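You operate a simulated robot arm through the tools that you are given. There is no shell and no other tool. Be economical: measure what you need, move in short steps, check, and stop when the job is done.

You run a simulated two-armed robot. Do the job below in one go: nothing can be reset, and whatever is moved stays where it is left.

JOB
Put the black foam block from the grey bench on the cover there and the white foam block on the white bench. Take the white module from the top of the white counter and put it on top of the teal box. Fetch the grey module from the white bench and set it on the panel there. Fetch the grey metal block from the white bench and set it on the top of the white counter. Take the sleeve on the inside of the green box and put it away on the wooden bench. Shut the bench drawer. Open the stand drawer, take the grey stopper from the inside of the stand drawer and leave it on the top of the white stand, then shut the drawer. Any order will do. Set down upright: foam block, white module, grey module, grey stopper.

Only the result counts: the job must be done as asked and must still hold three seconds after the hand-in. Knocking over, shifting, dropping, spilling or breaking anything else fails it. A push-on lid holds only when it is set on centred and level and pressed home; a screw cap is set on level and turned clockwise until tight.

ROBOT AND FRAMES
Two 7-joint arms with three-finger grippers on one trunk, on a base that drives. Base frame: it is fixed to the floor where the robot stands at the start and does not move with it; the origin is under the middle of the robot, x ahead of it, y to its left, z up. Readings come in cm, rad, newtons and seconds.
The left shoulder is at the start at [9, 12.6, 108.6], the right one opposite. With the tool pointing down near the work surface each hand reaches from about 10 to 72 cm from the robot's upright axis, wherever it stands, measured 20 degrees to its own side. Places, roughly: bench drawer [330, 820, 70]; cover [125, -25, 75]; foam block [100, -25, 75]; grey metal block [300, 25, 75]; grey module [300, 25, 75]; grey stopper (5x5x8 cm) [370, 620, 60]; panel [275, 25, 75]; sleeve (5x4x4 cm) [20, 840, 80]; stand drawer [360, 620, 60]; teal box [175, 25, 50]; top of the white counter [150, 40, 40]; top of the white stand [70, 660, 70]; white bench [280, 10, 80]; white module [175, 50, 50]; wooden bench [610, 850, 80]. Payload 2.94 kg a hand.
Tool frame (each hand has its own): the origin (TCP) lies between the finger pads and is the grasp point; the fingertips stand 3 cm ahead of it; z points along the fingers, y is the line along which they close. The gripper opens to 12.8 cm. The gripper's body begins 9.3 cm behind the TCP.
Orientation is that of the tool frame in the base frame, as [roll, pitch, yaw] about the fixed x, y, z axes, in that order (R = Rz(yaw) Ry(pitch) Rx(roll)). With the fingers straight down and closing along the base's y, the tool's x points along the base's -x, its y along +y and its z along -z.

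CONTROLS
- The arms move only by the tool move_arm. It takes "left_plan", "right_plan" or both (then of equal length, played together; a hand with none holds still); each is a list of rows, each an object (a shift or turn left out is 0, a gripper value left out holds the last) with "rot": the turn, a rotation vector about the tool's x, y, z in units of 4 degrees (1.0 is 4 degrees), a list of three; "translation": the shift along the tool's x, y, z in units of 30 mm (1.0 is 30 mm), a list of three; "fingers": the gripper command, from -1 (fully open) to 1 (shut), values between in proportion. In form: [{"rot": [wx, wy, wz], "translation": [dx, dy, dz], "fingers": fingers}, ...]. A call has 1 to 10 rows; each row shifts and turns the commanded pose from where the row before left it, along the tool's axes as they then stand. A call with a number of a shift or a turn outside -1 to 1 is refused whole. A row lasts 0.2 s, in which the tool goes at most 5 cm and 0.15 rad; a call with a longer step from one row to the next is refused whole, and so is a gripper value outside its range. A pose out of reach is approached as far as the arm can. The call stops where the force on the tool passes 40 N (or 10 N more than at its start, if that is more) or the arm is blocked; 0.2 s more then pass. Each finger halts on what it meets, pressing with about 41 N; the grip force reading is that of the motor and also rises with nothing between the fingers. The clock runs only during rows and for 0.2 s after the last one: add rows that do not move to give the fingers time. It gives the time, the measured TCP pose, the force on the tool (base axes), the opening and the grip force at its end, in the units of the frame above (readings bear some noise), with the torque about the TCP (base axes, N m) and any sound that the robot's microphone picked up, and new pictures: "pictures" is both (left out), scene, wrist or none (wrist: the cameras of the hands that moved).
- Cameras (640 x 400 px; columns grow to the right, rows downward): "scene" is now at [22.3, -3, 126.11]; the picture's right is [-0.26, -0.97, 0.00], its down [-0.44, 0.12, -0.89] and it looks along [0.86, -0.23, -0.46] (base axes); focal length 282 px, centre (320, 200). "left" rides on the left gripper at [6.9, 1.5, -12] in its tool frame; the picture's right is [-0.21, 0.98, 0.00], its down [-0.82, -0.18, -0.54] and it looks along [-0.53, -0.12, 0.84] (tool axes); focal length 251 px, centre (320, 200). "right" rides on the right gripper at [6.9, -1.5, -12] in its tool frame; the picture's right is [0.22, 0.98, 0.00], its down [-0.82, 0.18, -0.54] and it looks along [-0.53, 0.12, 0.84] (tool axes); focal length 251 px, centre (320, 200). There is no depth. A picture from a camera that has moved, and an enlarged one, comes with that camera's place and axes in the base frame and with its lens. The place of the scene camera against the robot may be out by one fixed shift of up to 1.2 cm in any direction.
- raise_lower(by): slides the trunk up (or, below 0, down) by that many cm; the arms and the scene camera ride with it, the base frame stays. It gives what a move gives, with no picture.
- base_move(legs): drives the robot by 1 to 6 legs, each [ahead, left, turn to the left] in cm, cm and rad, along the robot's own axes; the way and the turn of a leg run together, so that a leg with both is an arc; at most 150 cm and 3.142 rad a leg. The arms and the cameras ride along, it lands a little off, and it stops where it bumps. It gives what a move gives, and a new picture of the scene camera.
- pan_tilt(pan, tilt): turns the head with the scene camera to pan (to the left, within 1.396 rad either way) and tilt (down, from -0.506 to 1.204), counted from straight ahead of the robot. It gives what a move gives, and a new picture of the scene camera.
- close_up(camera, box): a new picture of the part [left, top, right, bottom] of that camera's present view, enlarged. No time passes.
- close_job(): hands the job in; it is judged then, once.

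Go step by step. Nothing tells you exact positions but the pictures and the camera data: compare them with the known pose of the tool, close in by small moves and look again before you grip or let go. The budget is 493 turns and 360 pictures, counting those below and the enlarged ones. Unless the task says otherwise, let go and move clear before handing in.

The tools are called after "Call:" as name(argument=value, ...) on one line, values as JSON. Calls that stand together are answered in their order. move_arm: Moves the arms, as the interface text tells. Its arguments: {"type":"object","properties":{"left_plan":{"type":"array"},"right_plan":{"type":"array"},"pictures":{"type":"string","enum":["both","scene","wrist","none"]}},"required":[]} The other tools are called the same way: raise_lower (by) slides the trunk up or down; base_move (legs) drives the base; pan_tilt (pan, tilt) turns the head that bears the scene camera; close_up (camera, box) takes an enlarged picture of a part of a camera's view; close_job () hands the job in.

At the start:

```text
t: 0.0
left_ee_pos: [55.23, 15.15, 108.7]
left_orientation: [-3.14, 0.002, 3.141]
left_ft_force: [0.5, 0.4, -0.1]
left_moment: [-0.01, 0.01, 0.0]
left_width: 12.79
left_grasp_force: 0.0
right_ee_pos: [52.58, -42.51, 102.16]
right_orientation: [-3.141, 0.001, 3.141]
right_ft_force: [1.2, -1.3, 0.0]
right_moment: [-0.02, 0.0, -0.03]
right_width: 12.81
right_grasp_force: 0.2
trunk travel left (down, up): [-30.0, 24.7]
robot x, y, heading: [0.19, -0.03, -0.003]
head pan, tilt: [-0.258, 0.478]
```

scene: 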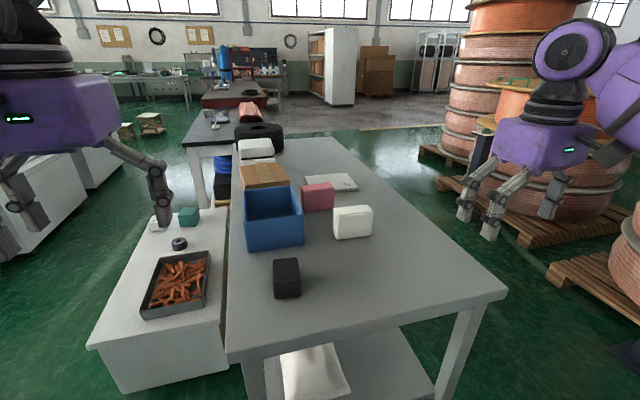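
right: 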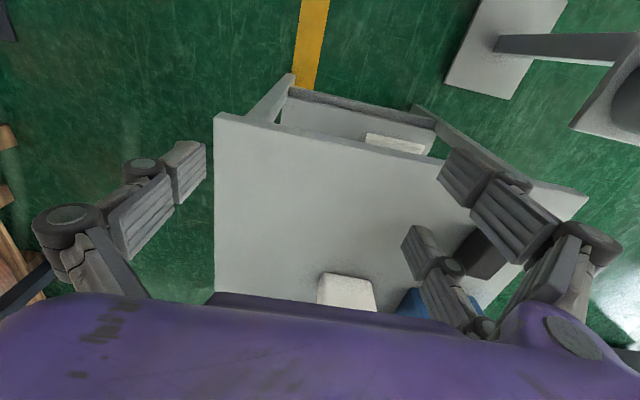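
left: 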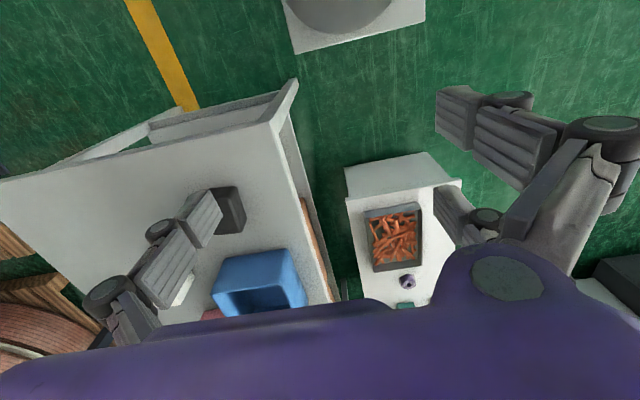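

I see the grey bench ahead with a black foam block, white foam block, and other things, and the low white counter to the left. First I take enlarged views to identify things.

Call:
close_up(camera="scene", box=[140, 120, 400, 310])

Call:
close_up(camera="scene", box=[100, 30, 300, 160])

```text
2.11 times, centred on (270, 215) of scene
camera zoom: at [22.3, -3.0, 126.11], right [-0.26, -0.97, 0.0], down [-0.44, 0.12, -0.89], along [0.86, -0.23, -0.46], focal length 594 px, centre (425, 168)
```

zoom: 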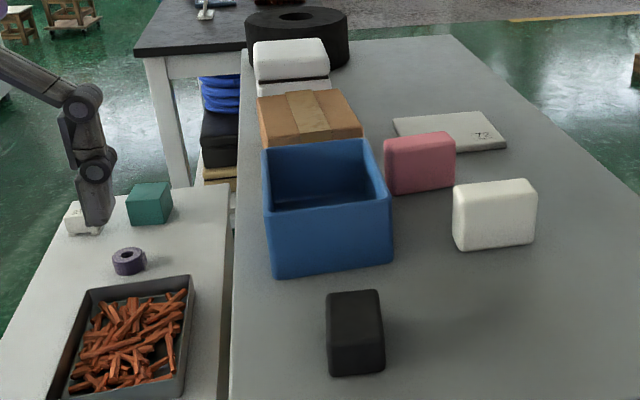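

```text
3.08 times, centred on (200, 95) of scene
camera zoom: at [22.3, -3.0, 126.11], right [-0.26, -0.97, 0.0], down [-0.44, 0.12, -0.89], along [0.86, -0.23, -0.46], focal length 868 px, centre (689, 523)
```

zoom: 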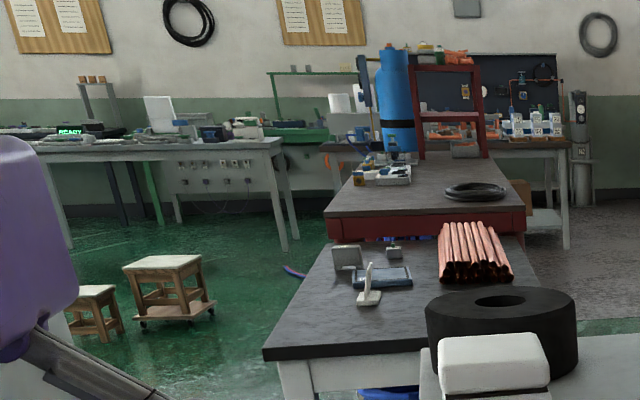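

Looking left and right for free driving room before moving.

Call:
pan_tilt(pan=0.9, tilt=0.35)

Call:
pan_tilt(pan=-1.2, tilt=0.5)

Call:
pan_tilt(pan=-0.05, tilt=0.75)

```text
t: 1.4
left_ee_pos: [55.13, 15.27, 108.6]
left_orientation: [3.14, 0.001, -3.141]
left_ft_force: [0.4, -0.4, -0.2]
left_moment: [-0.01, 0.0, -0.01]
left_width: 12.82
left_grasp_force: 0.1
right_ee_pos: [52.57, -42.51, 102.13]
right_orientation: [3.141, 0.0, -3.141]
right_ft_force: [0.0, -0.3, 0.4]
right_moment: [0.0, 0.01, -0.02]
right_width: 12.8
right_grasp_force: 0.1
trunk travel left (down, up): [-30.0, 24.7]
robot x, y, heading: [0.1, 0.07, -0.0]
head pan, tilt: [0.901, 0.351]
camera scene: at [19.25, 6.62, 127.28], right [0.78, -0.62, 0.0], down [-0.21, -0.27, -0.94], along [0.58, 0.74, -0.34], focal length 282 px, centre (320, 200)
```

scene: 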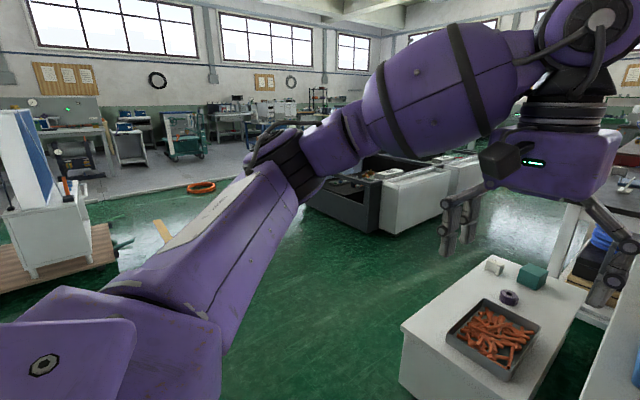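

```text
t: 3.4
left_ee_pos: [55.22, 15.27, 108.61]
left_orientation: [-3.141, 0.001, 3.139]
left_ft_force: [0.1, 0.5, -0.3]
left_moment: [0.0, 0.0, -0.02]
left_width: 12.8
left_grasp_force: 0.0
right_ee_pos: [52.58, -42.58, 102.23]
right_orientation: [-3.14, -0.001, -3.141]
right_ft_force: [-0.2, 0.0, 0.4]
right_moment: [-0.02, 0.02, 0.0]
right_width: 12.81
right_grasp_force: 0.1
trunk travel left (down, up): [-30.0, 24.7]
robot x, y, heading: [-0.37, -0.34, 0.002]
head pan, tilt: [-1.201, 0.499]
camera scene: at [16.75, -9.15, 125.91], right [-0.93, -0.36, 0.0], down [-0.17, 0.45, -0.88], along [0.32, -0.82, -0.48], focal length 282 px, centre (320, 200)
```

scene: 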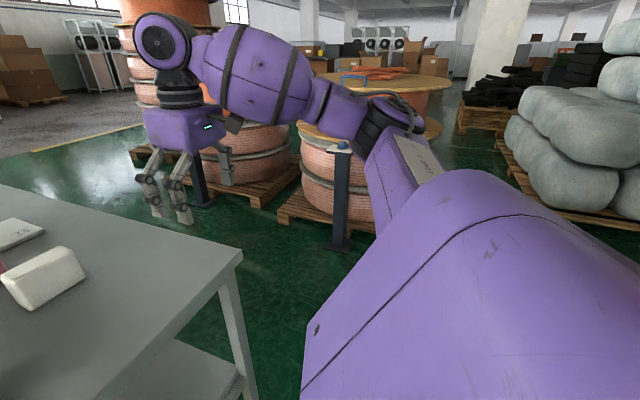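

```text
t: 4.7
left_ee_pos: [55.14, 15.23, 108.69]
left_orientation: [3.141, 0.004, -3.141]
left_ft_force: [-0.2, 0.1, -0.7]
left_moment: [-0.01, -0.02, 0.0]
left_width: 12.8
left_grasp_force: 0.0
right_ee_pos: [52.56, -42.66, 102.3]
right_orientation: [3.141, 0.0, 3.141]
right_ft_force: [0.0, 0.5, -0.7]
right_moment: [-0.03, -0.01, 0.0]
right_width: 12.81
right_grasp_force: 0.0
trunk travel left (down, up): [-30.0, 24.7]
robot x, y, heading: [0.41, 0.05, -0.002]
head pan, tilt: [-0.051, 0.75]
camera scene: at [21.56, -3.25, 124.16], right [-0.3, -0.95, 0.0], down [-0.61, 0.2, -0.77], along [0.73, -0.23, -0.64], focal length 282 px, centre (320, 200)
```

scene: 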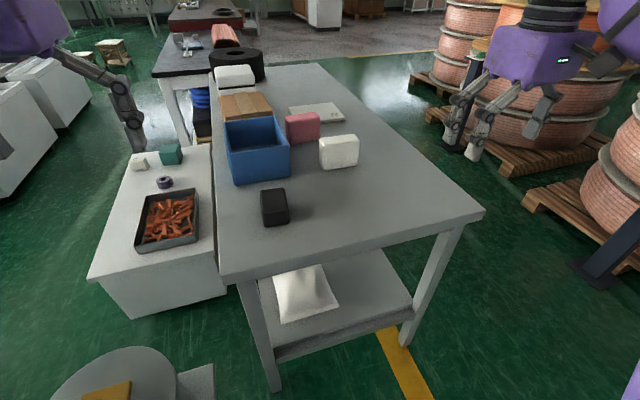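

There seems to be a low object on the floor just ahead-left of the robot; I look straight down at it.

Call:
pan_tilt(pan=0.4, tilt=1.2)

Call:
pan_tilt(pan=-0.5, tilt=1.2)

```text
t: 5.6
left_ee_pos: [55.14, 15.15, 108.56]
left_orientation: [-3.142, 0.0, 3.141]
left_ft_force: [0.2, 0.4, 0.0]
left_moment: [0.0, 0.04, -0.01]
left_width: 12.79
left_grasp_force: 0.1
right_ee_pos: [52.59, -42.59, 102.25]
right_orientation: [-3.141, -0.001, -3.141]
right_ft_force: [-0.4, -0.2, 0.3]
right_moment: [0.02, -0.02, -0.01]
right_width: 12.82
right_grasp_force: 0.1
trunk travel left (down, up): [-30.0, 24.7]
robot x, y, heading: [-0.04, 0.04, 0.001]
head pan, tilt: [0.4, 1.201]
camera scene: at [21.56, -3.22, 124.13], right [-0.3, -0.95, 0.0], down [-0.61, 0.19, -0.76], along [0.73, -0.23, -0.64], focal length 282 px, centre (320, 200)
```

scene: 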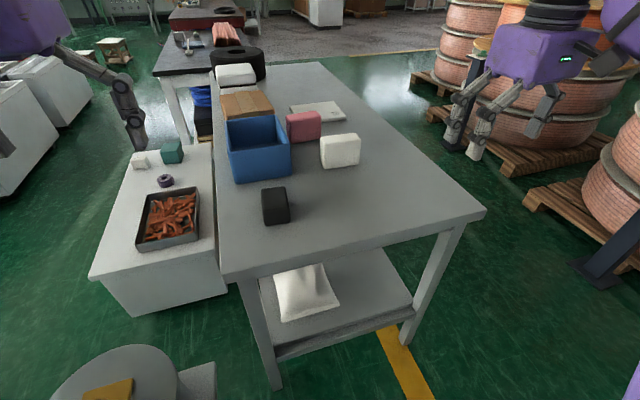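

```text
t: 6.8
left_ee_pos: [55.06, 15.22, 108.58]
left_orientation: [-3.139, 0.001, -3.141]
left_ft_force: [0.0, -1.0, -0.1]
left_moment: [0.0, -0.02, 0.01]
left_width: 12.79
left_grasp_force: 0.1
right_ee_pos: [52.52, -42.57, 102.35]
right_orientation: [-3.141, 0.002, 3.141]
right_ft_force: [0.1, -0.4, 0.5]
right_moment: [0.02, 0.0, 0.01]
right_width: 12.78
right_grasp_force: 0.0
trunk travel left (down, up): [-30.0, 24.7]
robot x, y, heading: [-0.07, 0.16, -0.003]
head pan, tilt: [-0.499, 1.201]
camera scene: at [21.57, -3.25, 124.18], right [-0.3, -0.95, 0.0], down [-0.61, 0.19, -0.77], along [0.73, -0.23, -0.64], focal length 282 px, centre (320, 200)
```

scene: 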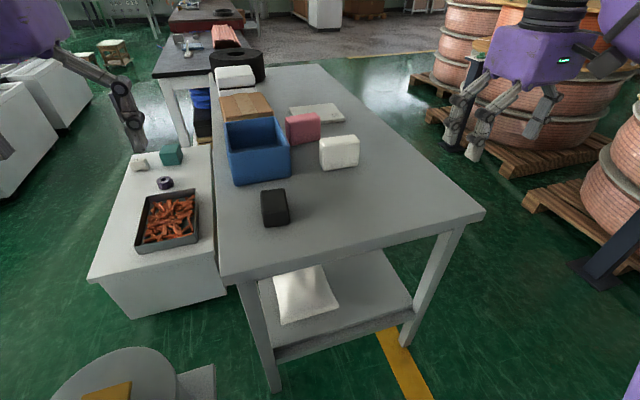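

The scene camera's axes have not changed for the last two head commands although the head reading did: it seems stuck. I'll use the left wrist camera to see the object on the floor by drawing the hand back.

Call:
move_arm(left_plan=[{"translation": [1, 0.5, 0]}, {"translation": [1, 0.5, 0]}, {"translation": [1, 0.5, 0]}, {"translation": [1, 0.5, 0]}, {"translation": [1, 0.5, 0]}, {"translation": [1, 0.5, 0]}], pictures="wrist")

Call:
pan_tilt(pan=0.0, tilt=0.5)

```text
t: 8.2
left_ee_pos: [37.0, 24.47, 108.98]
left_orientation: [3.142, 0.001, -3.141]
left_ft_force: [0.1, 0.3, 0.6]
left_moment: [0.0, -0.05, -0.02]
left_width: 12.76
left_grasp_force: 0.0
right_ee_pos: [52.55, -42.47, 102.36]
right_orientation: [-3.14, 0.0, 3.14]
right_ft_force: [-0.4, 0.9, 0.1]
right_moment: [-0.01, 0.02, -0.02]
right_width: 12.8
right_grasp_force: 0.1
trunk travel left (down, up): [-30.0, 24.7]
robot x, y, heading: [-0.04, 0.14, -0.002]
head pan, tilt: [-0.499, 1.201]
camera left: at [30.06, 25.87, 120.98], right [0.21, 0.98, 0.0], down [0.82, -0.18, 0.54], along [0.53, -0.12, -0.84], focal length 251 px, centre (320, 200)
```

left: 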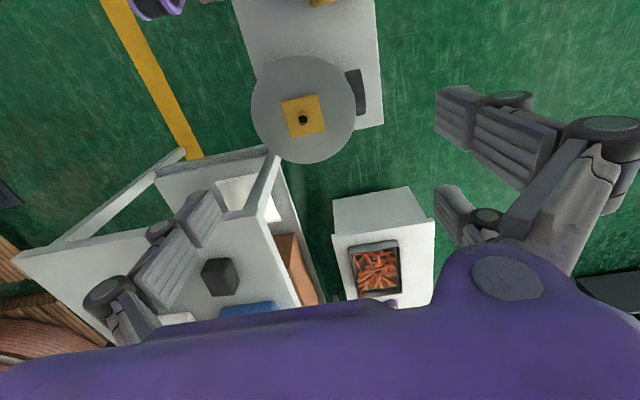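

```text
t: 9.3
left_ee_pos: [37.27, 24.31, 109.05]
left_orientation: [3.141, 0.002, -3.14]
left_ft_force: [0.2, -0.4, 0.1]
left_moment: [0.01, -0.03, 0.02]
left_width: 12.81
left_grasp_force: 0.1
right_ee_pos: [52.55, -42.56, 102.34]
right_orientation: [3.141, 0.002, 3.14]
right_ft_force: [-0.4, -0.6, -0.1]
right_moment: [0.03, -0.04, 0.01]
right_width: 12.8
right_grasp_force: 0.0
trunk travel left (down, up): [-30.0, 24.7]
robot x, y, heading: [-0.01, 0.13, 0.0]
head pan, tilt: [0.0, 0.499]
camera scene: at [22.56, -0.69, 125.9], right [0.0, -1.0, 0.0], down [-0.48, 0.0, -0.88], along [0.88, 0.0, -0.48], focal length 282 px, centre (320, 200)
```

scene: 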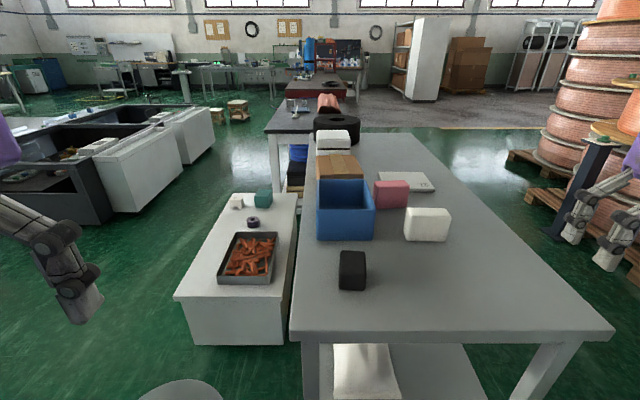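

The head works again. To learn whether the disc-topped box is part of the robot and to line up for the blocks, I shift right by 25 cm and look.

Call:
base_move(legs=[[0, -25, 0]])

Call:
move_arm(left_plan=[{}], pictures="wrist")

```text
t: 12.1
left_ee_pos: [37.3, -0.95, 108.97]
left_orientation: [-3.14, 0.002, 3.14]
left_ft_force: [0.2, 1.0, 0.3]
left_moment: [0.0, 0.01, 0.01]
left_width: 12.8
left_grasp_force: 0.1
right_ee_pos: [52.47, -67.92, 102.17]
right_orientation: [-3.141, 0.001, 3.139]
right_ft_force: [-0.1, -0.3, -0.1]
right_moment: [0.0, -0.02, 0.01]
right_width: 12.81
right_grasp_force: 0.0
trunk travel left (down, up): [-30.0, 24.7]
robot x, y, heading: [-0.03, -25.59, 0.001]
head pan, tilt: [0.0, 0.499]
camera scene: at [22.54, -25.99, 125.91], right [0.0, -1.0, 0.0], down [-0.48, 0.0, -0.88], along [0.88, 0.0, -0.48], focal length 282 px, centre (320, 200)
```

scene: 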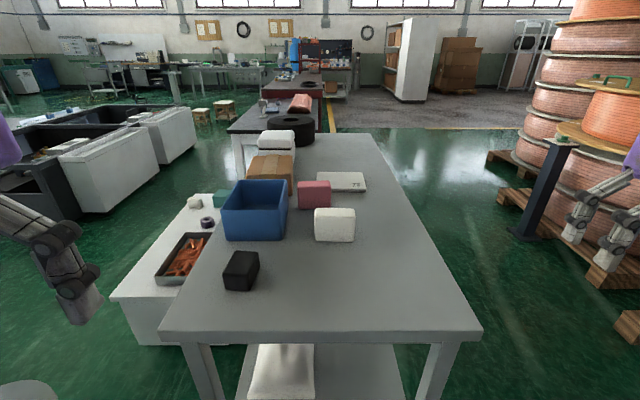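

```text
t: 12.5
left_ee_pos: [37.17, -0.94, 108.89]
left_orientation: [-3.141, 0.001, 3.14]
left_ft_force: [0.4, 0.6, -0.8]
left_moment: [0.01, -0.03, 0.0]
left_width: 12.8
left_grasp_force: 0.0
right_ee_pos: [52.49, -67.92, 102.16]
right_orientation: [3.14, 0.0, -3.142]
right_ft_force: [-0.8, 0.2, 0.4]
right_moment: [0.02, 0.01, -0.01]
right_width: 12.78
right_grasp_force: 0.0
trunk travel left (down, up): [-30.0, 24.7]
robot x, y, heading: [0.19, -25.15, -0.002]
head pan, tilt: [0.0, 0.499]
camera left: at [30.25, 0.5, 120.95], right [0.22, 0.98, 0.0], down [0.82, -0.18, 0.54], along [0.53, -0.12, -0.84], focal length 251 px, centre (320, 200)
```

left: 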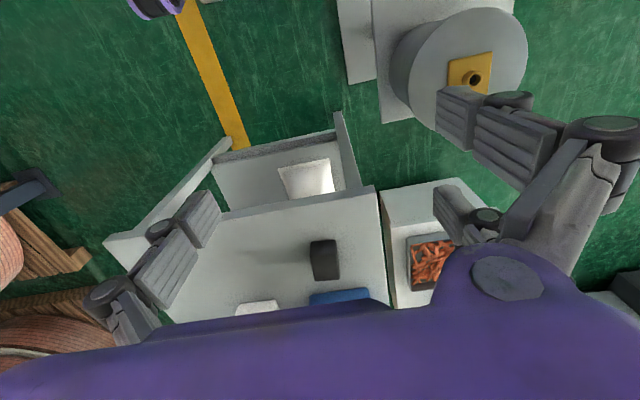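

The disc-topped box stands still at about (39, 21, 81): I keep clear of it. Driving ahead so that both foam blocks come within reach.

Call:
base_move(legs=[[22, 0, 0]])

Call:
move_arm(right_plan=[{"translation": [0, 1, 0]}, {"translation": [0, 1, 0]}, {"translation": [0, 1, 0]}, {"translation": [0, 1, 0]}, {"translation": [0, 1, 0]}, {"translation": [0, 1, 0]}, {"translation": [0, 1, 0]}, {"translation": [0, 1, 0]}], left_plan=[{}, {}, {}, {}, {}, {}, {}, {}])

```text
t: 14.2
left_ee_pos: [59.01, -0.8, 108.95]
left_orientation: [-3.141, 0.003, -3.139]
left_ft_force: [0.5, 0.3, 0.0]
left_moment: [0.0, 0.03, 0.03]
left_width: 12.8
left_grasp_force: 0.1
right_ee_pos: [74.65, -67.65, 102.14]
right_orientation: [3.141, 0.002, -3.138]
right_ft_force: [0.2, -0.8, -0.6]
right_moment: [0.01, 0.02, 0.0]
right_width: 12.81
right_grasp_force: 0.0
trunk travel left (down, up): [-30.0, 24.7]
robot x, y, heading: [22.0, -25.28, 0.002]
head pan, tilt: [0.0, 0.499]
camera scene: at [44.53, -25.84, 125.91], right [0.0, -1.0, 0.0], down [-0.48, 0.0, -0.88], along [0.88, 0.0, -0.48], focal length 282 px, centre (320, 200)
```

scene: 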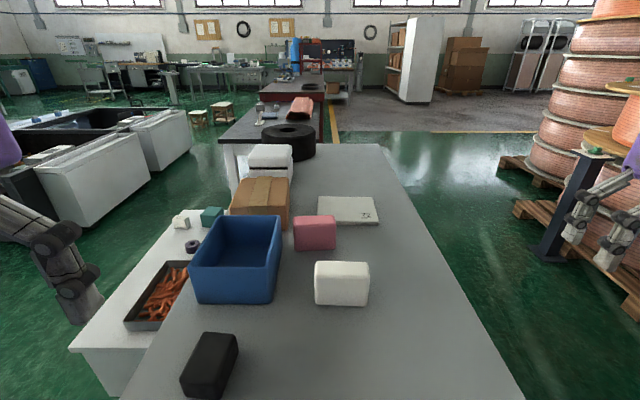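

```text
t: 16.0
left_ee_pos: [59.11, -0.63, 108.79]
left_orientation: [3.14, 0.002, -3.138]
left_ft_force: [0.3, 0.4, -0.4]
left_moment: [-0.04, -0.01, -0.01]
left_width: 12.79
left_grasp_force: 0.0
right_ee_pos: [74.3, -43.33, 102.09]
right_orientation: [-3.14, 0.001, -3.138]
right_ft_force: [0.3, 0.4, 0.6]
right_moment: [-0.03, 0.0, -0.01]
right_width: 12.8
right_grasp_force: 0.1
trunk travel left (down, up): [-30.0, 24.7]
robot x, y, heading: [21.73, -25.37, 0.004]
head pan, tilt: [0.0, 0.499]
camera scene: at [44.54, -25.75, 125.9], right [0.0, -1.0, 0.0], down [-0.48, 0.0, -0.88], along [0.88, 0.0, -0.48], focal length 282 px, centre (320, 200)
camera right: at [67.63, -44.76, 114.14], right [-0.22, 0.98, 0.0], down [0.82, 0.18, 0.54], along [0.53, 0.12, -0.84], focal length 251 px, centre (320, 200)
camera left: at [52.12, 0.75, 120.93], right [0.21, 0.98, 0.0], down [0.82, -0.18, 0.54], along [0.53, -0.11, -0.84], focal length 251 px, centre (320, 200)
```

scene: 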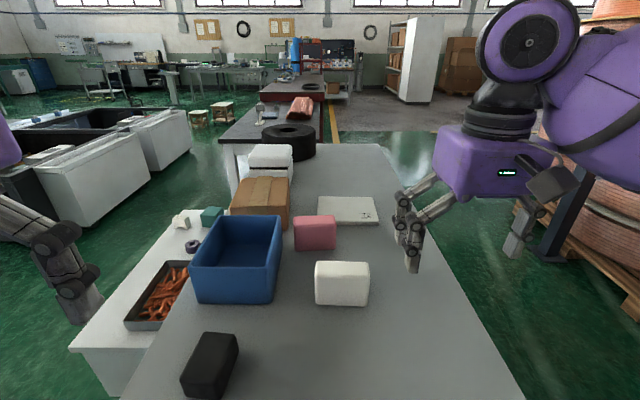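
right: 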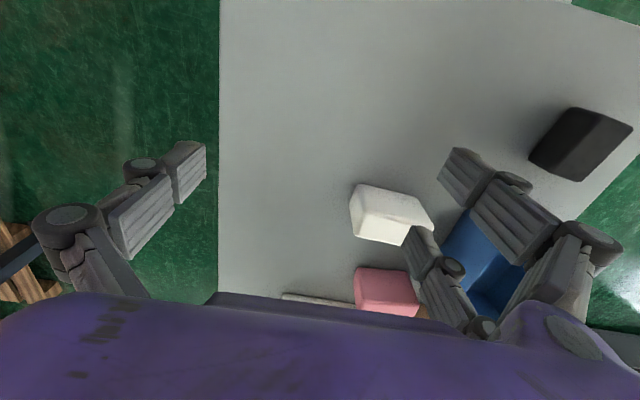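
left: 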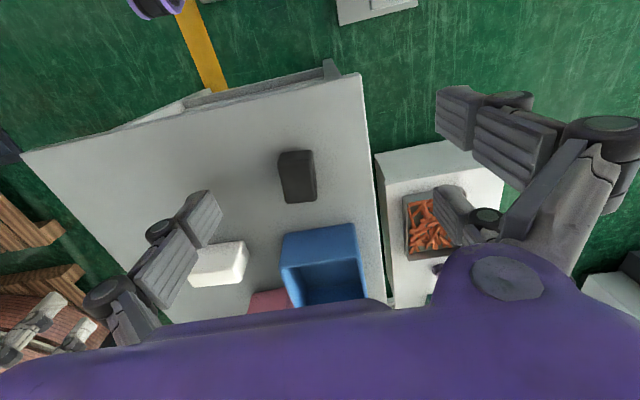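

Enlarging both wrist views to triangulate the black and white blocks.

Call:
close_up(camera="left", box=[180, 130, 340, 300])

Call:
close_up(camera="right", box=[330, 90, 640, 290])

Call:
close_up(camera="scene", box=[160, 170, 400, 400])

```text
2.35 times, centred on (260, 215) of left
camera zoom: at [52.12, 0.75, 120.93], right [0.21, 0.98, 0.0], down [0.82, -0.18, 0.54], along [0.53, -0.11, -0.84], focal length 592 px, centre (461, 165)
```

zoom: 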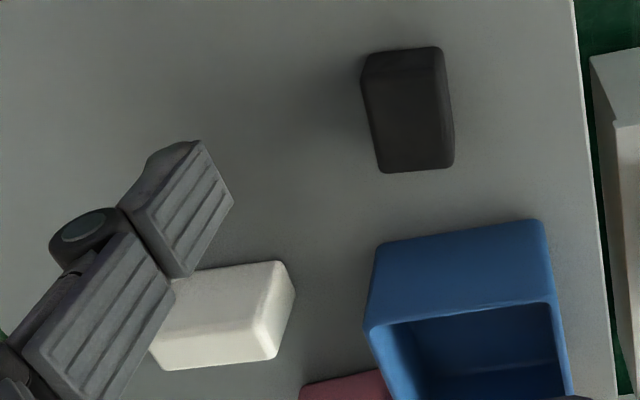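

```text
2.00 times, centred on (485, 190) of right
camera zoom: at [67.63, -44.76, 114.14], right [-0.22, 0.98, 0.0], down [0.82, 0.18, 0.54], along [0.53, 0.12, -0.84], focal length 503 px, centre (-10, 220)
```

zoom: 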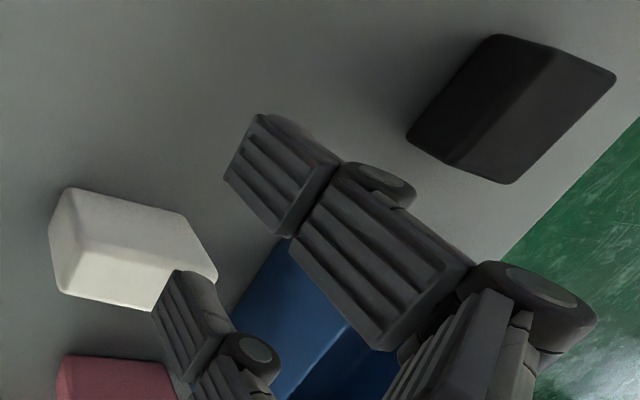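

```text
1.74 times, centred on (280, 285) of scene
camera zoom: at [44.54, -25.75, 125.9], right [0.0, -1.0, 0.0], down [-0.48, 0.0, -0.88], along [0.88, 0.0, -0.48], focal length 491 px, centre (390, 52)
```

zoom: 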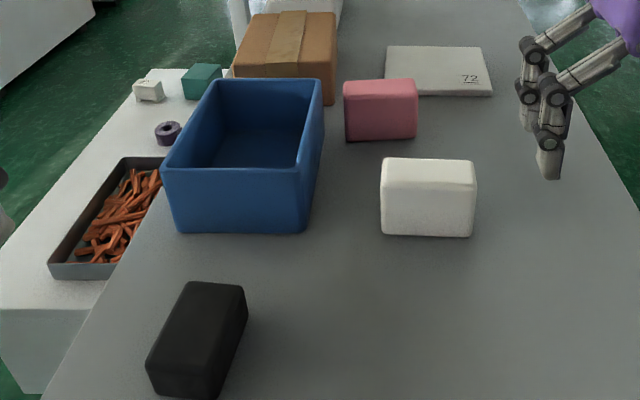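

Black block top centre ≈ (72, −7.3, 83), 6 cm wide in y; white block ≈ (91, −30.5), 12×5×8.5, narrow along x. I move the left hand over the black block while turning the right hand by 90°.

Call:
move_arm(left_plan=[{"translation": [-0.85, -0.44, 0]}, {"translation": [-0.85, -0.44, 0]}, {"translation": [-0.85, -0.44, 0]}, {"translation": [-0.85, -0.44, 0]}, {"translation": [-0.85, -0.44, 0]}, {"translation": [0, 0, 1]}, {"translation": [0, 0, 1]}, {"translation": [0, 0, 1]}, {"translation": [0, 0, 0]}, {}], right_plan=[{"rot": [0, 0, -1]}, {"rot": [0, 0, -1]}, {"rot": [0, 0, -1]}, {"rot": [0, 0, -1]}, {"rot": [0, 0, -1]}, {"rot": [0, 0, -1]}, {"rot": [0, 0, -1]}, {"rot": [0, 0, -1]}, {"rot": [0, 0, -1]}, {"rot": [0, 0, -1]}], pictures="wrist")

```text
t: 18.2
left_ee_pos: [71.9, -7.16, 100.13]
left_orientation: [3.141, 0.003, -3.139]
left_ft_force: [-0.2, 0.4, 0.4]
left_moment: [0.01, 0.03, 0.02]
left_width: 12.79
left_grasp_force: 0.0
right_ee_pos: [74.56, -43.7, 102.17]
right_orientation: [-3.138, -0.002, -2.439]
right_ft_force: [-0.3, -0.7, 0.0]
right_moment: [0.01, 0.01, -0.02]
right_width: 12.83
right_grasp_force: 0.0
trunk travel left (down, up): [-30.0, 24.7]
robot x, y, heading: [21.73, -25.32, 0.004]
head pan, tilt: [0.0, 0.499]
camera right: at [70.39, -49.15, 114.13], right [-0.8, 0.61, 0.0], down [0.51, 0.67, 0.54], along [0.33, 0.43, -0.84], focal length 251 px, centre (320, 200)
camera left: at [64.91, -5.71, 111.94], right [0.21, 0.98, 0.0], down [0.82, -0.18, 0.54], along [0.53, -0.11, -0.84], focal length 251 px, centre (320, 200)
```

right: 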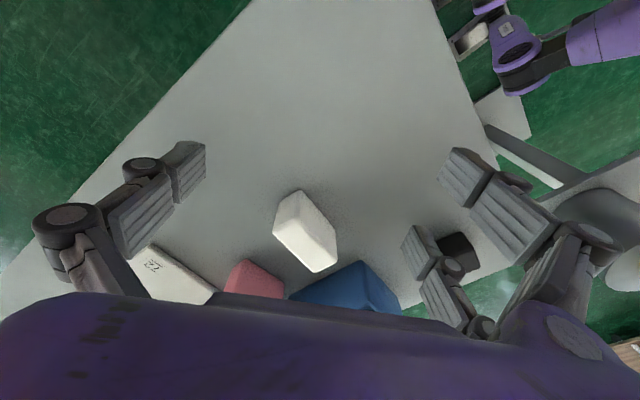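
left: 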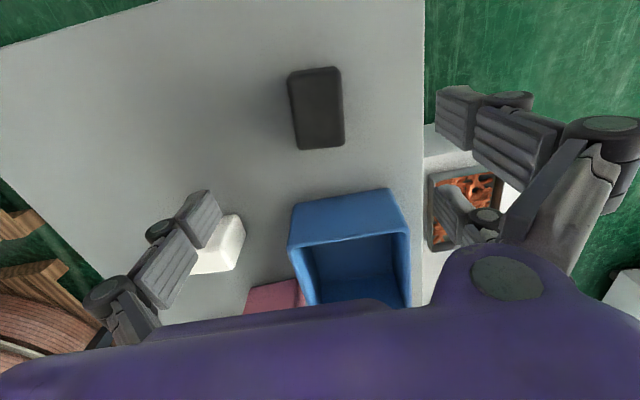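

The left hand is well centred over the black block. Descending to z≈80 and continuing the right turn.

Call:
move_arm(left_plan=[{"translation": [0, 0, 0.95]}, {"translation": [0, 0, 0.95]}, {"translation": [0, 0, 0.95]}, {"translation": [0, 0, 0.95]}, {"translation": [0, 0, 0.95]}, {"translation": [0, 0, 0.95]}, {"translation": [0, 0, 0.5]}, {"translation": [0, 0, 0.4]}, {}, {}], right_plan=[{"rot": [0, 0, -1]}, {"rot": [0, 0, -1]}, {"rot": [0, 0, -1]}, {"rot": [0, 0, -1]}, {"rot": [0, 0, -1]}, {"rot": [0, 0, -1]}, {"rot": [0, 0, -1]}, {"rot": [0, 0, -1]}, {"rot": [0, 0, -1]}, {"rot": [0, 0, -1]}], pictures="wrist")

```text
t: 20.4
left_ee_pos: [71.7, -7.31, 80.0]
left_orientation: [3.141, 0.002, -3.138]
left_ft_force: [0.6, -0.2, -0.5]
left_moment: [0.03, -0.01, 0.0]
left_width: 12.81
left_grasp_force: 0.0
right_ee_pos: [74.61, -43.64, 102.25]
right_orientation: [-3.139, 0.0, -1.74]
right_ft_force: [0.2, 0.3, -0.5]
right_moment: [-0.01, 0.01, 0.01]
right_width: 12.82
right_grasp_force: 0.0
trunk travel left (down, up): [-30.0, 24.7]
robot x, y, heading: [21.77, -25.19, 0.003]
head pan, tilt: [0.0, 0.499]
camera right: at [74.98, -50.54, 114.28], right [-1.0, -0.05, 0.0], down [-0.04, 0.84, 0.54], along [-0.02, 0.54, -0.84], focal length 251 px, centre (320, 200)
camera left: at [64.75, -5.84, 92.11], right [0.21, 0.98, 0.0], down [0.82, -0.18, 0.54], along [0.53, -0.11, -0.84], focal length 251 px, centre (320, 200)
```

right: 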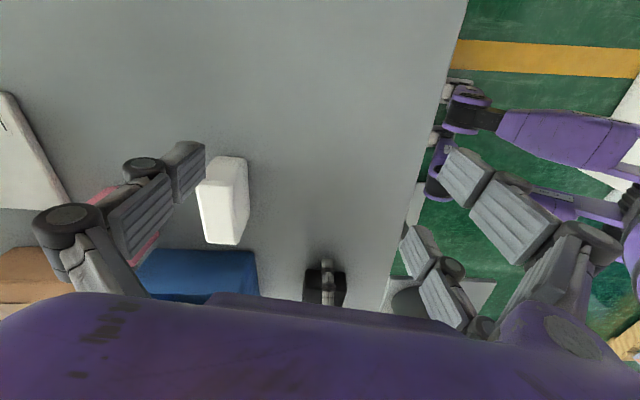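
left: 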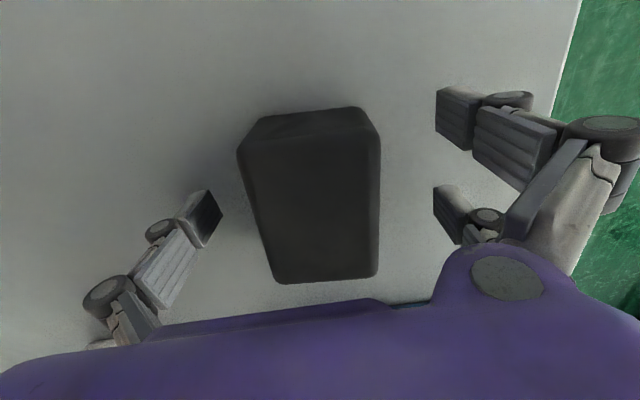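

Closing the left hand on the black block.

Call:
move_arm(left_plan=[{"fingers": 1}, {"fingers": 1}, {"fingers": 1}, {"fingers": 1}, {"fingers": 1}], right_plan=[{"rot": [0, 0, -1]}, {"rot": [0, 0, -1]}, {"rot": [0, 0, -0.4]}, {}, {}], pictures="wrist")

```text
t: 21.1
left_ee_pos: [71.86, -7.04, 80.94]
left_orientation: [3.136, 0.017, -3.137]
left_ft_force: [-6.3, 9.3, 35.8]
left_moment: [0.76, 1.21, -0.33]
left_width: 5.89
left_grasp_force: 36.6
right_ee_pos: [74.3, -43.69, 102.34]
right_orientation: [-3.138, 0.0, -1.597]
right_ft_force: [-0.3, 0.0, -0.6]
right_moment: [0.01, 0.03, -0.01]
right_width: 12.8
right_grasp_force: 0.2
trunk travel left (down, up): [-30.0, 24.7]
robot x, y, heading: [21.95, -25.59, 0.011]
head pan, tilt: [0.0, 0.499]
stopped in row 3 (left hand): the force on the tool passed its limit at 48 N (the readings are from after the stop); the commanded pose is now the measured one
camera right: at [75.76, -50.39, 114.42], right [-0.98, -0.19, 0.0], down [-0.16, 0.83, 0.54], along [-0.1, 0.53, -0.84], focal length 251 px, centre (320, 200)
camera left: at [64.72, -5.62, 92.82], right [0.21, 0.98, 0.01], down [0.81, -0.18, 0.55], along [0.54, -0.11, -0.83], focal length 251 px, centre (320, 200)
```

right: 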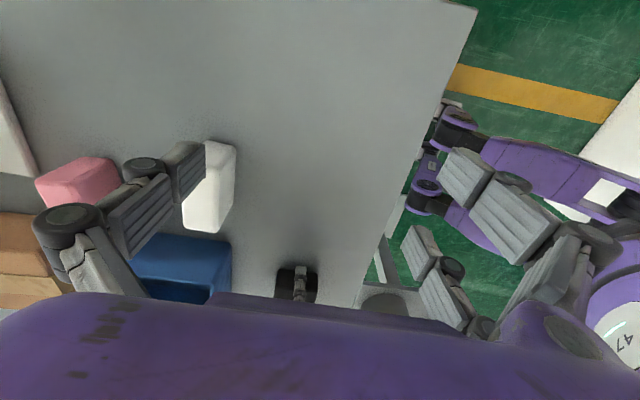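
left: 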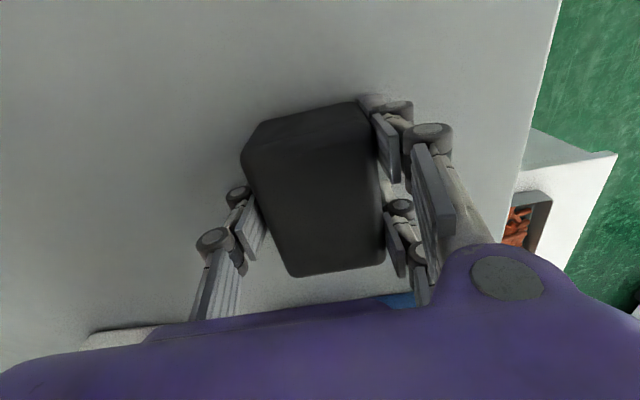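

It grips; the fingertips touched the bench while closing. Lifting the block straight up.

Call:
move_arm(left_plan=[{"translation": [0, 0, -0.3], "fingers": 1}, {"translation": [0, 0, -0.5], "fingers": 1}, {"fingers": 1}, {"translation": [0, 0, -1]}, {"translation": [0, 0, -1]}, {"translation": [0, 0, -1]}, {"translation": [0, 0, -1]}, {}, {}], pictures="both")

```text
t: 23.1
left_ee_pos: [71.87, -7.37, 94.82]
left_orientation: [3.14, 0.01, -3.137]
left_ft_force: [-0.3, 0.8, -0.5]
left_moment: [-0.01, 0.0, -0.02]
left_width: 5.81
left_grasp_force: 40.6
right_ee_pos: [74.48, -43.64, 102.3]
right_orientation: [-3.14, 0.001, -1.595]
right_ft_force: [0.4, 0.0, -0.2]
right_moment: [-0.01, -0.02, -0.03]
right_width: 12.82
right_grasp_force: 0.0
trunk travel left (down, up): [-30.0, 24.7]
robot x, y, heading: [21.52, -25.21, 0.004]
head pan, tilt: [0.0, 0.499]
camera scene: at [44.49, -25.83, 125.91], right [0.0, -1.0, 0.0], down [-0.48, 0.0, -0.88], along [0.88, 0.0, -0.48], focal length 282 px, centre (320, 200)
camera left: at [64.84, -5.94, 106.81], right [0.21, 0.98, 0.0], down [0.82, -0.18, 0.55], along [0.54, -0.11, -0.84], focal length 251 px, centre (320, 200)
```

scene: 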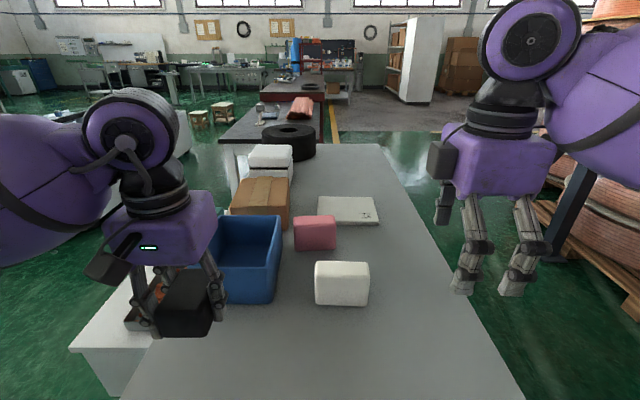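
left: 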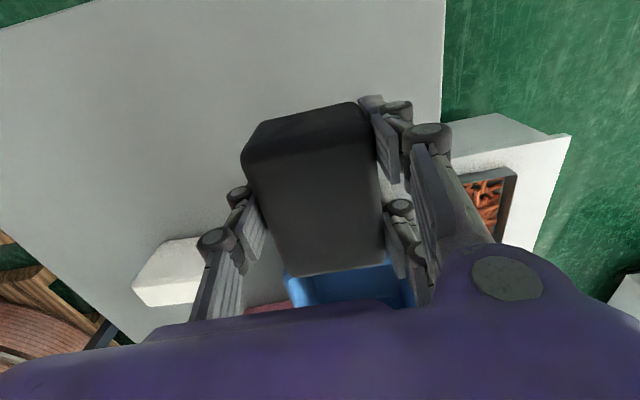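

Black block is held. Now the right hand goes over the white block.

Call:
move_arm(right_plan=[{"translation": [-0.73, -0.92, 0]}, {"translation": [-0.73, -0.92, 0]}, {"translation": [-0.73, -0.92, 0]}, {"translation": [-0.73, -0.92, 0]}, {"translation": [-0.73, -0.92, 0]}, {"translation": [-0.73, -0.92, 0]}, {}, {}], pictures="both")

```text
t: 24.9
left_ee_pos: [71.96, -7.23, 94.93]
left_orientation: [3.14, 0.013, -3.135]
left_ft_force: [0.0, -0.3, 0.4]
left_moment: [0.0, 0.01, 0.01]
left_width: 5.83
left_grasp_force: 41.4
right_ee_pos: [91.43, -30.8, 102.2]
right_orientation: [-3.141, -0.002, -1.594]
right_ft_force: [-0.7, -0.2, -0.3]
right_moment: [0.02, -0.03, 0.01]
right_width: 12.8
right_grasp_force: 0.1
trunk travel left (down, up): [-30.0, 24.7]
robot x, y, heading: [21.99, -25.5, 0.008]
head pan, tilt: [0.0, 0.499]
camera scene: at [44.51, -25.78, 125.91], right [0.0, -1.0, 0.0], down [-0.48, 0.0, -0.88], along [0.88, 0.0, -0.48], focal length 282 px, centre (320, 200)
camera right: at [92.92, -37.59, 114.19], right [-0.98, -0.19, 0.0], down [-0.16, 0.83, 0.54], along [-0.1, 0.53, -0.84], focal length 251 px, centre (320, 200)
```

scene: 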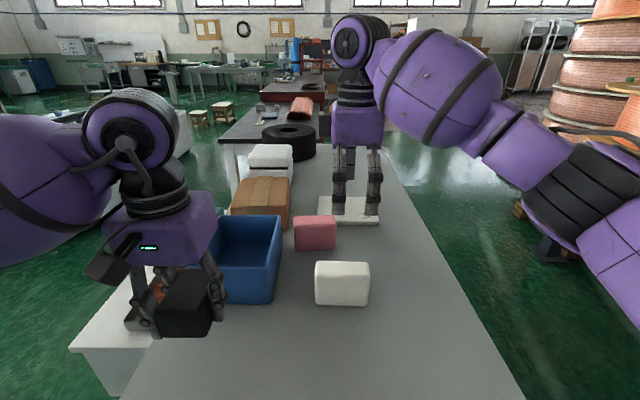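
right: 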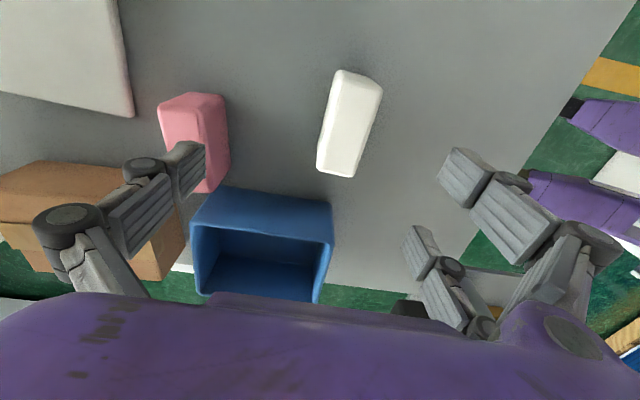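

Call:
close_up(camera="right", box=[270, 50, 430, 200])

```text
2.67 times, centred on (350, 125) of right
camera zoom: at [92.92, -37.59, 114.19], right [-0.98, -0.19, 0.0], down [-0.16, 0.83, 0.54], along [-0.1, 0.53, -0.84], focal length 670 px, centre (240, 400)
```

zoom: 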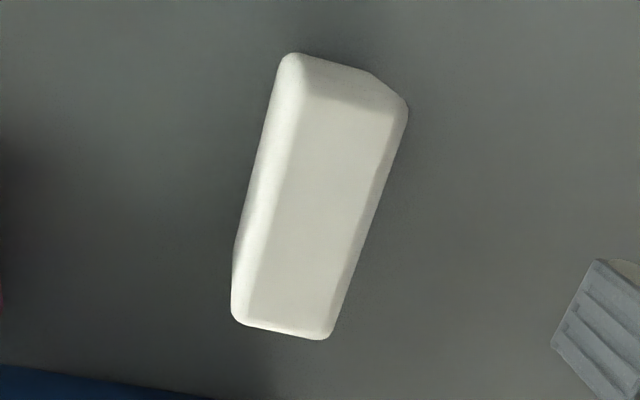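

White block centre ≈ (87.6, −28.6). I shift over it and go down to z≈82.

Call:
move_arm(right_plan=[{"translation": [-0.37, 0.64, 0]}, {"translation": [-0.36, 0.63, 0]}, {"translation": [0, 0, 1]}, {"translation": [0, 0, 1]}, {"translation": [0, 0, 1]}, {"translation": [0, 0, 1]}, {}, {}], pictures="wrist")

```text
t: 26.7
left_ee_pos: [71.85, -7.39, 94.77]
left_orientation: [3.14, 0.01, -3.138]
left_ft_force: [-0.7, 0.4, -0.6]
left_moment: [-0.01, 0.0, 0.01]
left_width: 5.82
left_grasp_force: 41.0
right_ee_pos: [87.72, -28.44, 90.33]
right_orientation: [-3.14, -0.001, -1.594]
right_ft_force: [-0.6, 0.6, 0.2]
right_moment: [-0.01, -0.04, 0.02]
right_width: 12.77
right_grasp_force: 0.0
trunk travel left (down, up): [-30.0, 24.7]
robot x, y, heading: [22.1, -25.26, 0.008]
head pan, tilt: [0.0, 0.499]
camera right: at [89.12, -35.22, 102.31], right [-0.98, -0.19, 0.0], down [-0.16, 0.83, 0.54], along [-0.1, 0.53, -0.84], focal length 251 px, centre (320, 200)
```

right: 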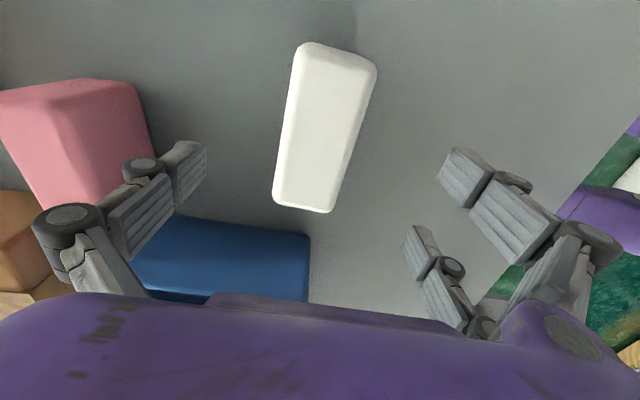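

Centred. Going down and closing.

Call:
move_arm(right_plan=[{"translation": [0.2, 0, 0.96]}, {"translation": [0, 0, 0.96]}, {"translation": [0, 0, 0.9]}, {}, {"fingers": 1}, {"fingers": 1}, {"fingers": 1}, {"fingers": 1}, {"fingers": 1}], pictures="wrist")

```text
t: 28.7
left_ee_pos: [71.81, -7.41, 94.84]
left_orientation: [3.14, 0.011, -3.136]
left_ft_force: [-0.8, -0.2, 0.7]
left_moment: [-0.02, 0.03, 0.0]
left_width: 5.86
left_grasp_force: 40.6
right_ee_pos: [87.86, -29.19, 81.73]
right_orientation: [-3.138, 0.0, -1.595]
right_ft_force: [-0.6, 0.7, 0.1]
right_moment: [0.01, 0.01, 0.04]
right_width: 4.87
right_grasp_force: 40.8
trunk travel left (down, up): [-30.0, 24.7]
robot x, y, heading: [21.7, -25.45, 0.004]
head pan, tilt: [0.0, 0.499]
camera right: at [89.25, -35.87, 93.79], right [-0.98, -0.19, 0.0], down [-0.16, 0.83, 0.54], along [-0.1, 0.53, -0.84], focal length 251 px, centre (320, 200)
```

right: 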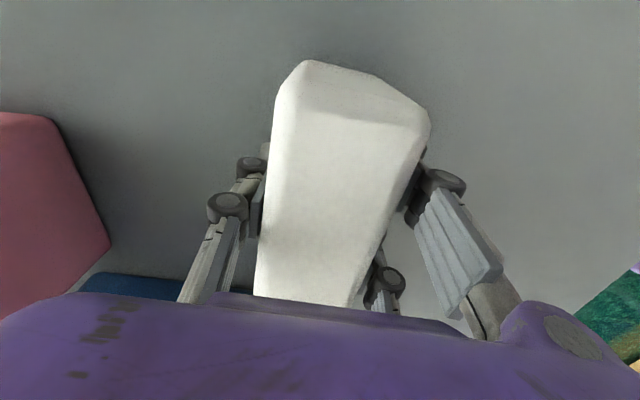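

Both blocks are held. Lifting the right one and driving round to the bench's right side.

Call:
move_arm(right_plan=[{"translation": [0, 0, -0.6]}, {"translation": [0, 0, -1]}, {"translation": [0, 0, -1]}, {"translation": [0, 0, -1]}, {"translation": [0, 0, -1]}, {"translation": [0, 0, -1]}, {}], left_plan=[{"translation": [0, 0, -0.7]}, {"translation": [0, 0, -0.7]}, {}, {}, {}, {}, {}], pictures="scene")

Call:
base_move(legs=[[-22, 0, 0], [0, -75, 0]])

```text
t: 30.3
left_ee_pos: [71.87, -7.21, 98.88]
left_orientation: [3.137, 0.011, -3.135]
left_ft_force: [0.6, -0.4, -0.6]
left_moment: [-0.04, -0.02, 0.0]
left_width: 5.82
left_grasp_force: 41.1
right_ee_pos: [87.51, -29.14, 98.58]
right_orientation: [-3.14, 0.001, -1.595]
right_ft_force: [-0.8, -0.5, -0.9]
right_moment: [-0.01, 0.0, 0.0]
right_width: 4.86
right_grasp_force: 41.1
trunk travel left (down, up): [-30.0, 24.7]
robot x, y, heading: [22.24, -25.14, 0.007]
head pan, tilt: [0.0, 0.499]
camera scene: at [44.52, -25.83, 125.9], right [0.0, -1.0, 0.0], down [-0.48, 0.0, -0.88], along [0.88, 0.0, -0.48], focal length 282 px, centre (320, 200)
```

scene: 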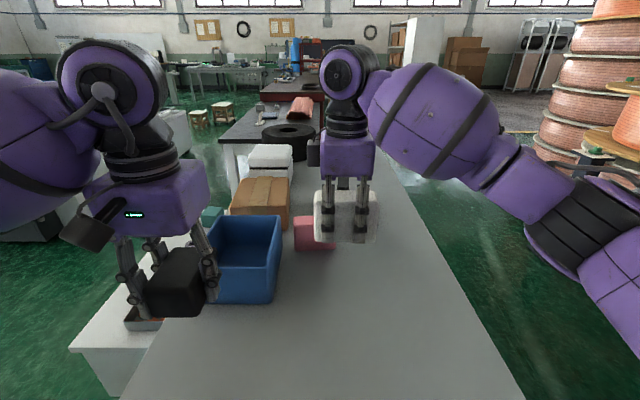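

```text
t: 38.4
left_ee_pos: [50.53, -78.41, 98.81]
left_orientation: [3.141, 0.009, -3.119]
left_ft_force: [0.4, 0.0, 0.3]
left_moment: [0.0, 0.0, -0.01]
left_width: 5.86
left_grasp_force: 40.7
right_ee_pos: [66.64, -100.08, 98.56]
right_orientation: [-3.14, 0.001, -1.579]
right_ft_force: [0.2, 0.7, -0.4]
right_moment: [-0.02, -0.01, 0.02]
right_width: 4.86
right_grasp_force: 40.9
trunk travel left (down, up): [-30.0, 24.7]
robot x, y, heading: [1.28, -97.82, 0.022]
head pan, tilt: [0.0, 0.499]
camera scene: at [23.58, -97.56, 125.91], right [0.02, -1.0, 0.0], down [-0.48, -0.01, -0.88], along [0.88, 0.02, -0.48], focal length 282 px, centre (320, 200)
```

scene: 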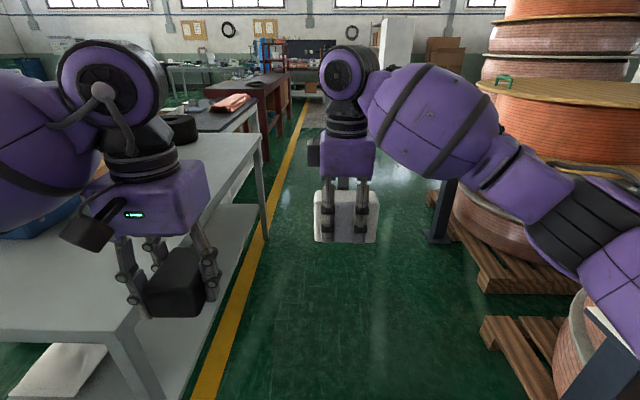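

Clear aisle of about 1 m. Turn left to face the bench side, then slide along it.

Call:
base_move(legs=[[0, 0, 1.55], [0, -70, 0]])

Call:
base_move(legs=[[0, -66, 0]])

```text
t: 42.2
left_ee_pos: [-10.97, -45.58, 98.9]
left_orientation: [-3.138, 0.009, -1.685]
left_ft_force: [-0.2, 0.3, 0.0]
left_moment: [-0.03, -0.01, -0.01]
left_width: 5.84
left_grasp_force: 40.9
right_ee_pos: [11.8, -32.25, 98.38]
right_orientation: [-3.141, 0.001, -0.13]
right_ft_force: [0.3, -0.6, -0.5]
right_moment: [0.03, -0.01, -0.01]
right_width: 4.88
right_grasp_force: 41.0
trunk travel left (down, up): [-30.0, 24.7]
robot x, y, heading: [0.85, -97.12, 1.466]
head pan, tilt: [0.0, 0.499]
stopped in leg 1: the robot was blocked; the commanded pose is now the measured one
camera scene: at [3.31, -75.01, 125.85], right [0.99, -0.1, 0.0], down [-0.05, -0.48, -0.88], along [0.09, 0.87, -0.48], focal length 282 px, centre (320, 200)
```

scene: 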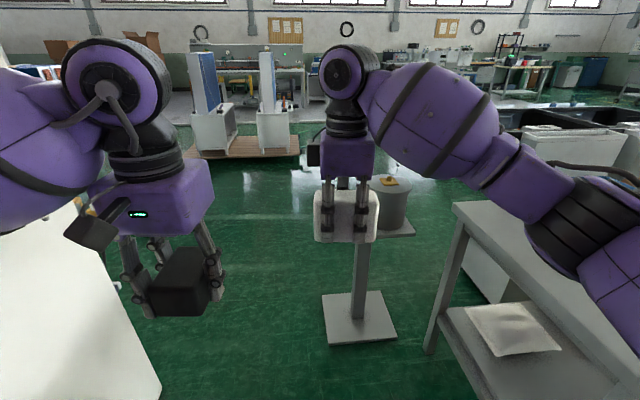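

```text
t: 48.4
left_ee_pos: [54.02, -52.31, 98.95]
left_orientation: [-3.141, 0.01, -1.67]
left_ft_force: [0.0, -0.5, -0.6]
left_moment: [-0.02, -0.01, 0.0]
left_width: 5.84
left_grasp_force: 41.4
right_ee_pos: [76.87, -38.78, 98.71]
right_orientation: [-3.141, -0.001, -0.119]
right_ft_force: [-0.1, -0.2, -0.4]
right_moment: [-0.04, 0.0, -0.02]
right_width: 4.87
right_grasp_force: 41.3
trunk travel left (down, up): [-30.0, 24.7]
robot x, y, heading: [66.95, -103.5, 1.482]
head pan, tilt: [0.0, 0.499]
camera scene: at [68.8, -81.74, 125.91], right [1.0, -0.09, 0.0], down [-0.04, -0.48, -0.88], along [0.08, 0.87, -0.48], focal length 282 px, centre (320, 200)
```

scene: 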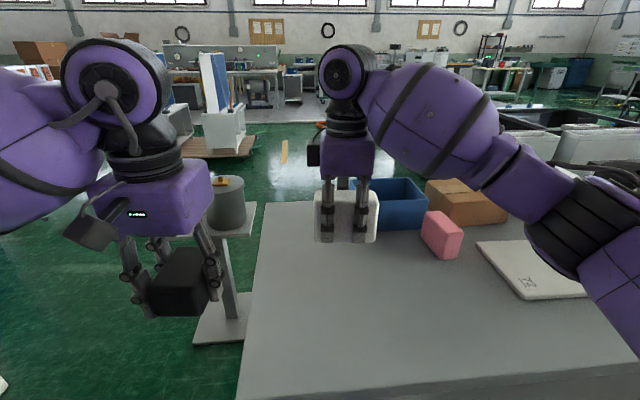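

The turn stopped a little short (something at the left blocked it), but I'm now along the bench. I move on right and straighten so the cover (≈(127.6, −33)) is before the left hand.

Call:
base_move(legs=[[0, 0, 0.088], [0, -71, 0], [6, 0, 0]])

```text
t: 56.2
left_ee_pos: [120.26, -47.64, 99.05]
left_orientation: [-3.14, 0.009, -1.562]
left_ft_force: [0.1, 0.4, -0.3]
left_moment: [-0.03, 0.01, -0.03]
left_width: 5.86
left_grasp_force: 40.3
right_ee_pos: [141.36, -31.55, 98.56]
right_orientation: [-3.139, 0.0, -0.009]
right_ft_force: [-1.1, 0.5, 0.0]
right_moment: [-0.03, 0.01, -0.03]
right_width: 4.86
right_grasp_force: 41.0
trunk travel left (down, up): [-30.0, 24.7]
robot x, y, heading: [138.76, -96.68, 1.595]
head pan, tilt: [0.0, 0.499]
camera scene: at [137.95, -75.06, 125.89], right [1.0, 0.02, 0.0], down [0.01, -0.48, -0.88], along [-0.02, 0.88, -0.48], focal length 282 px, centre (320, 200)
```

scene: 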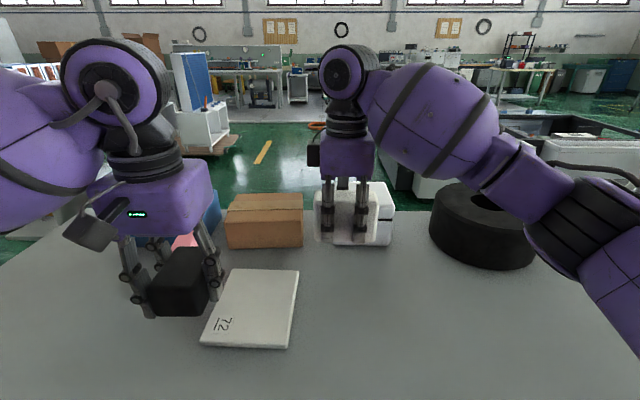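

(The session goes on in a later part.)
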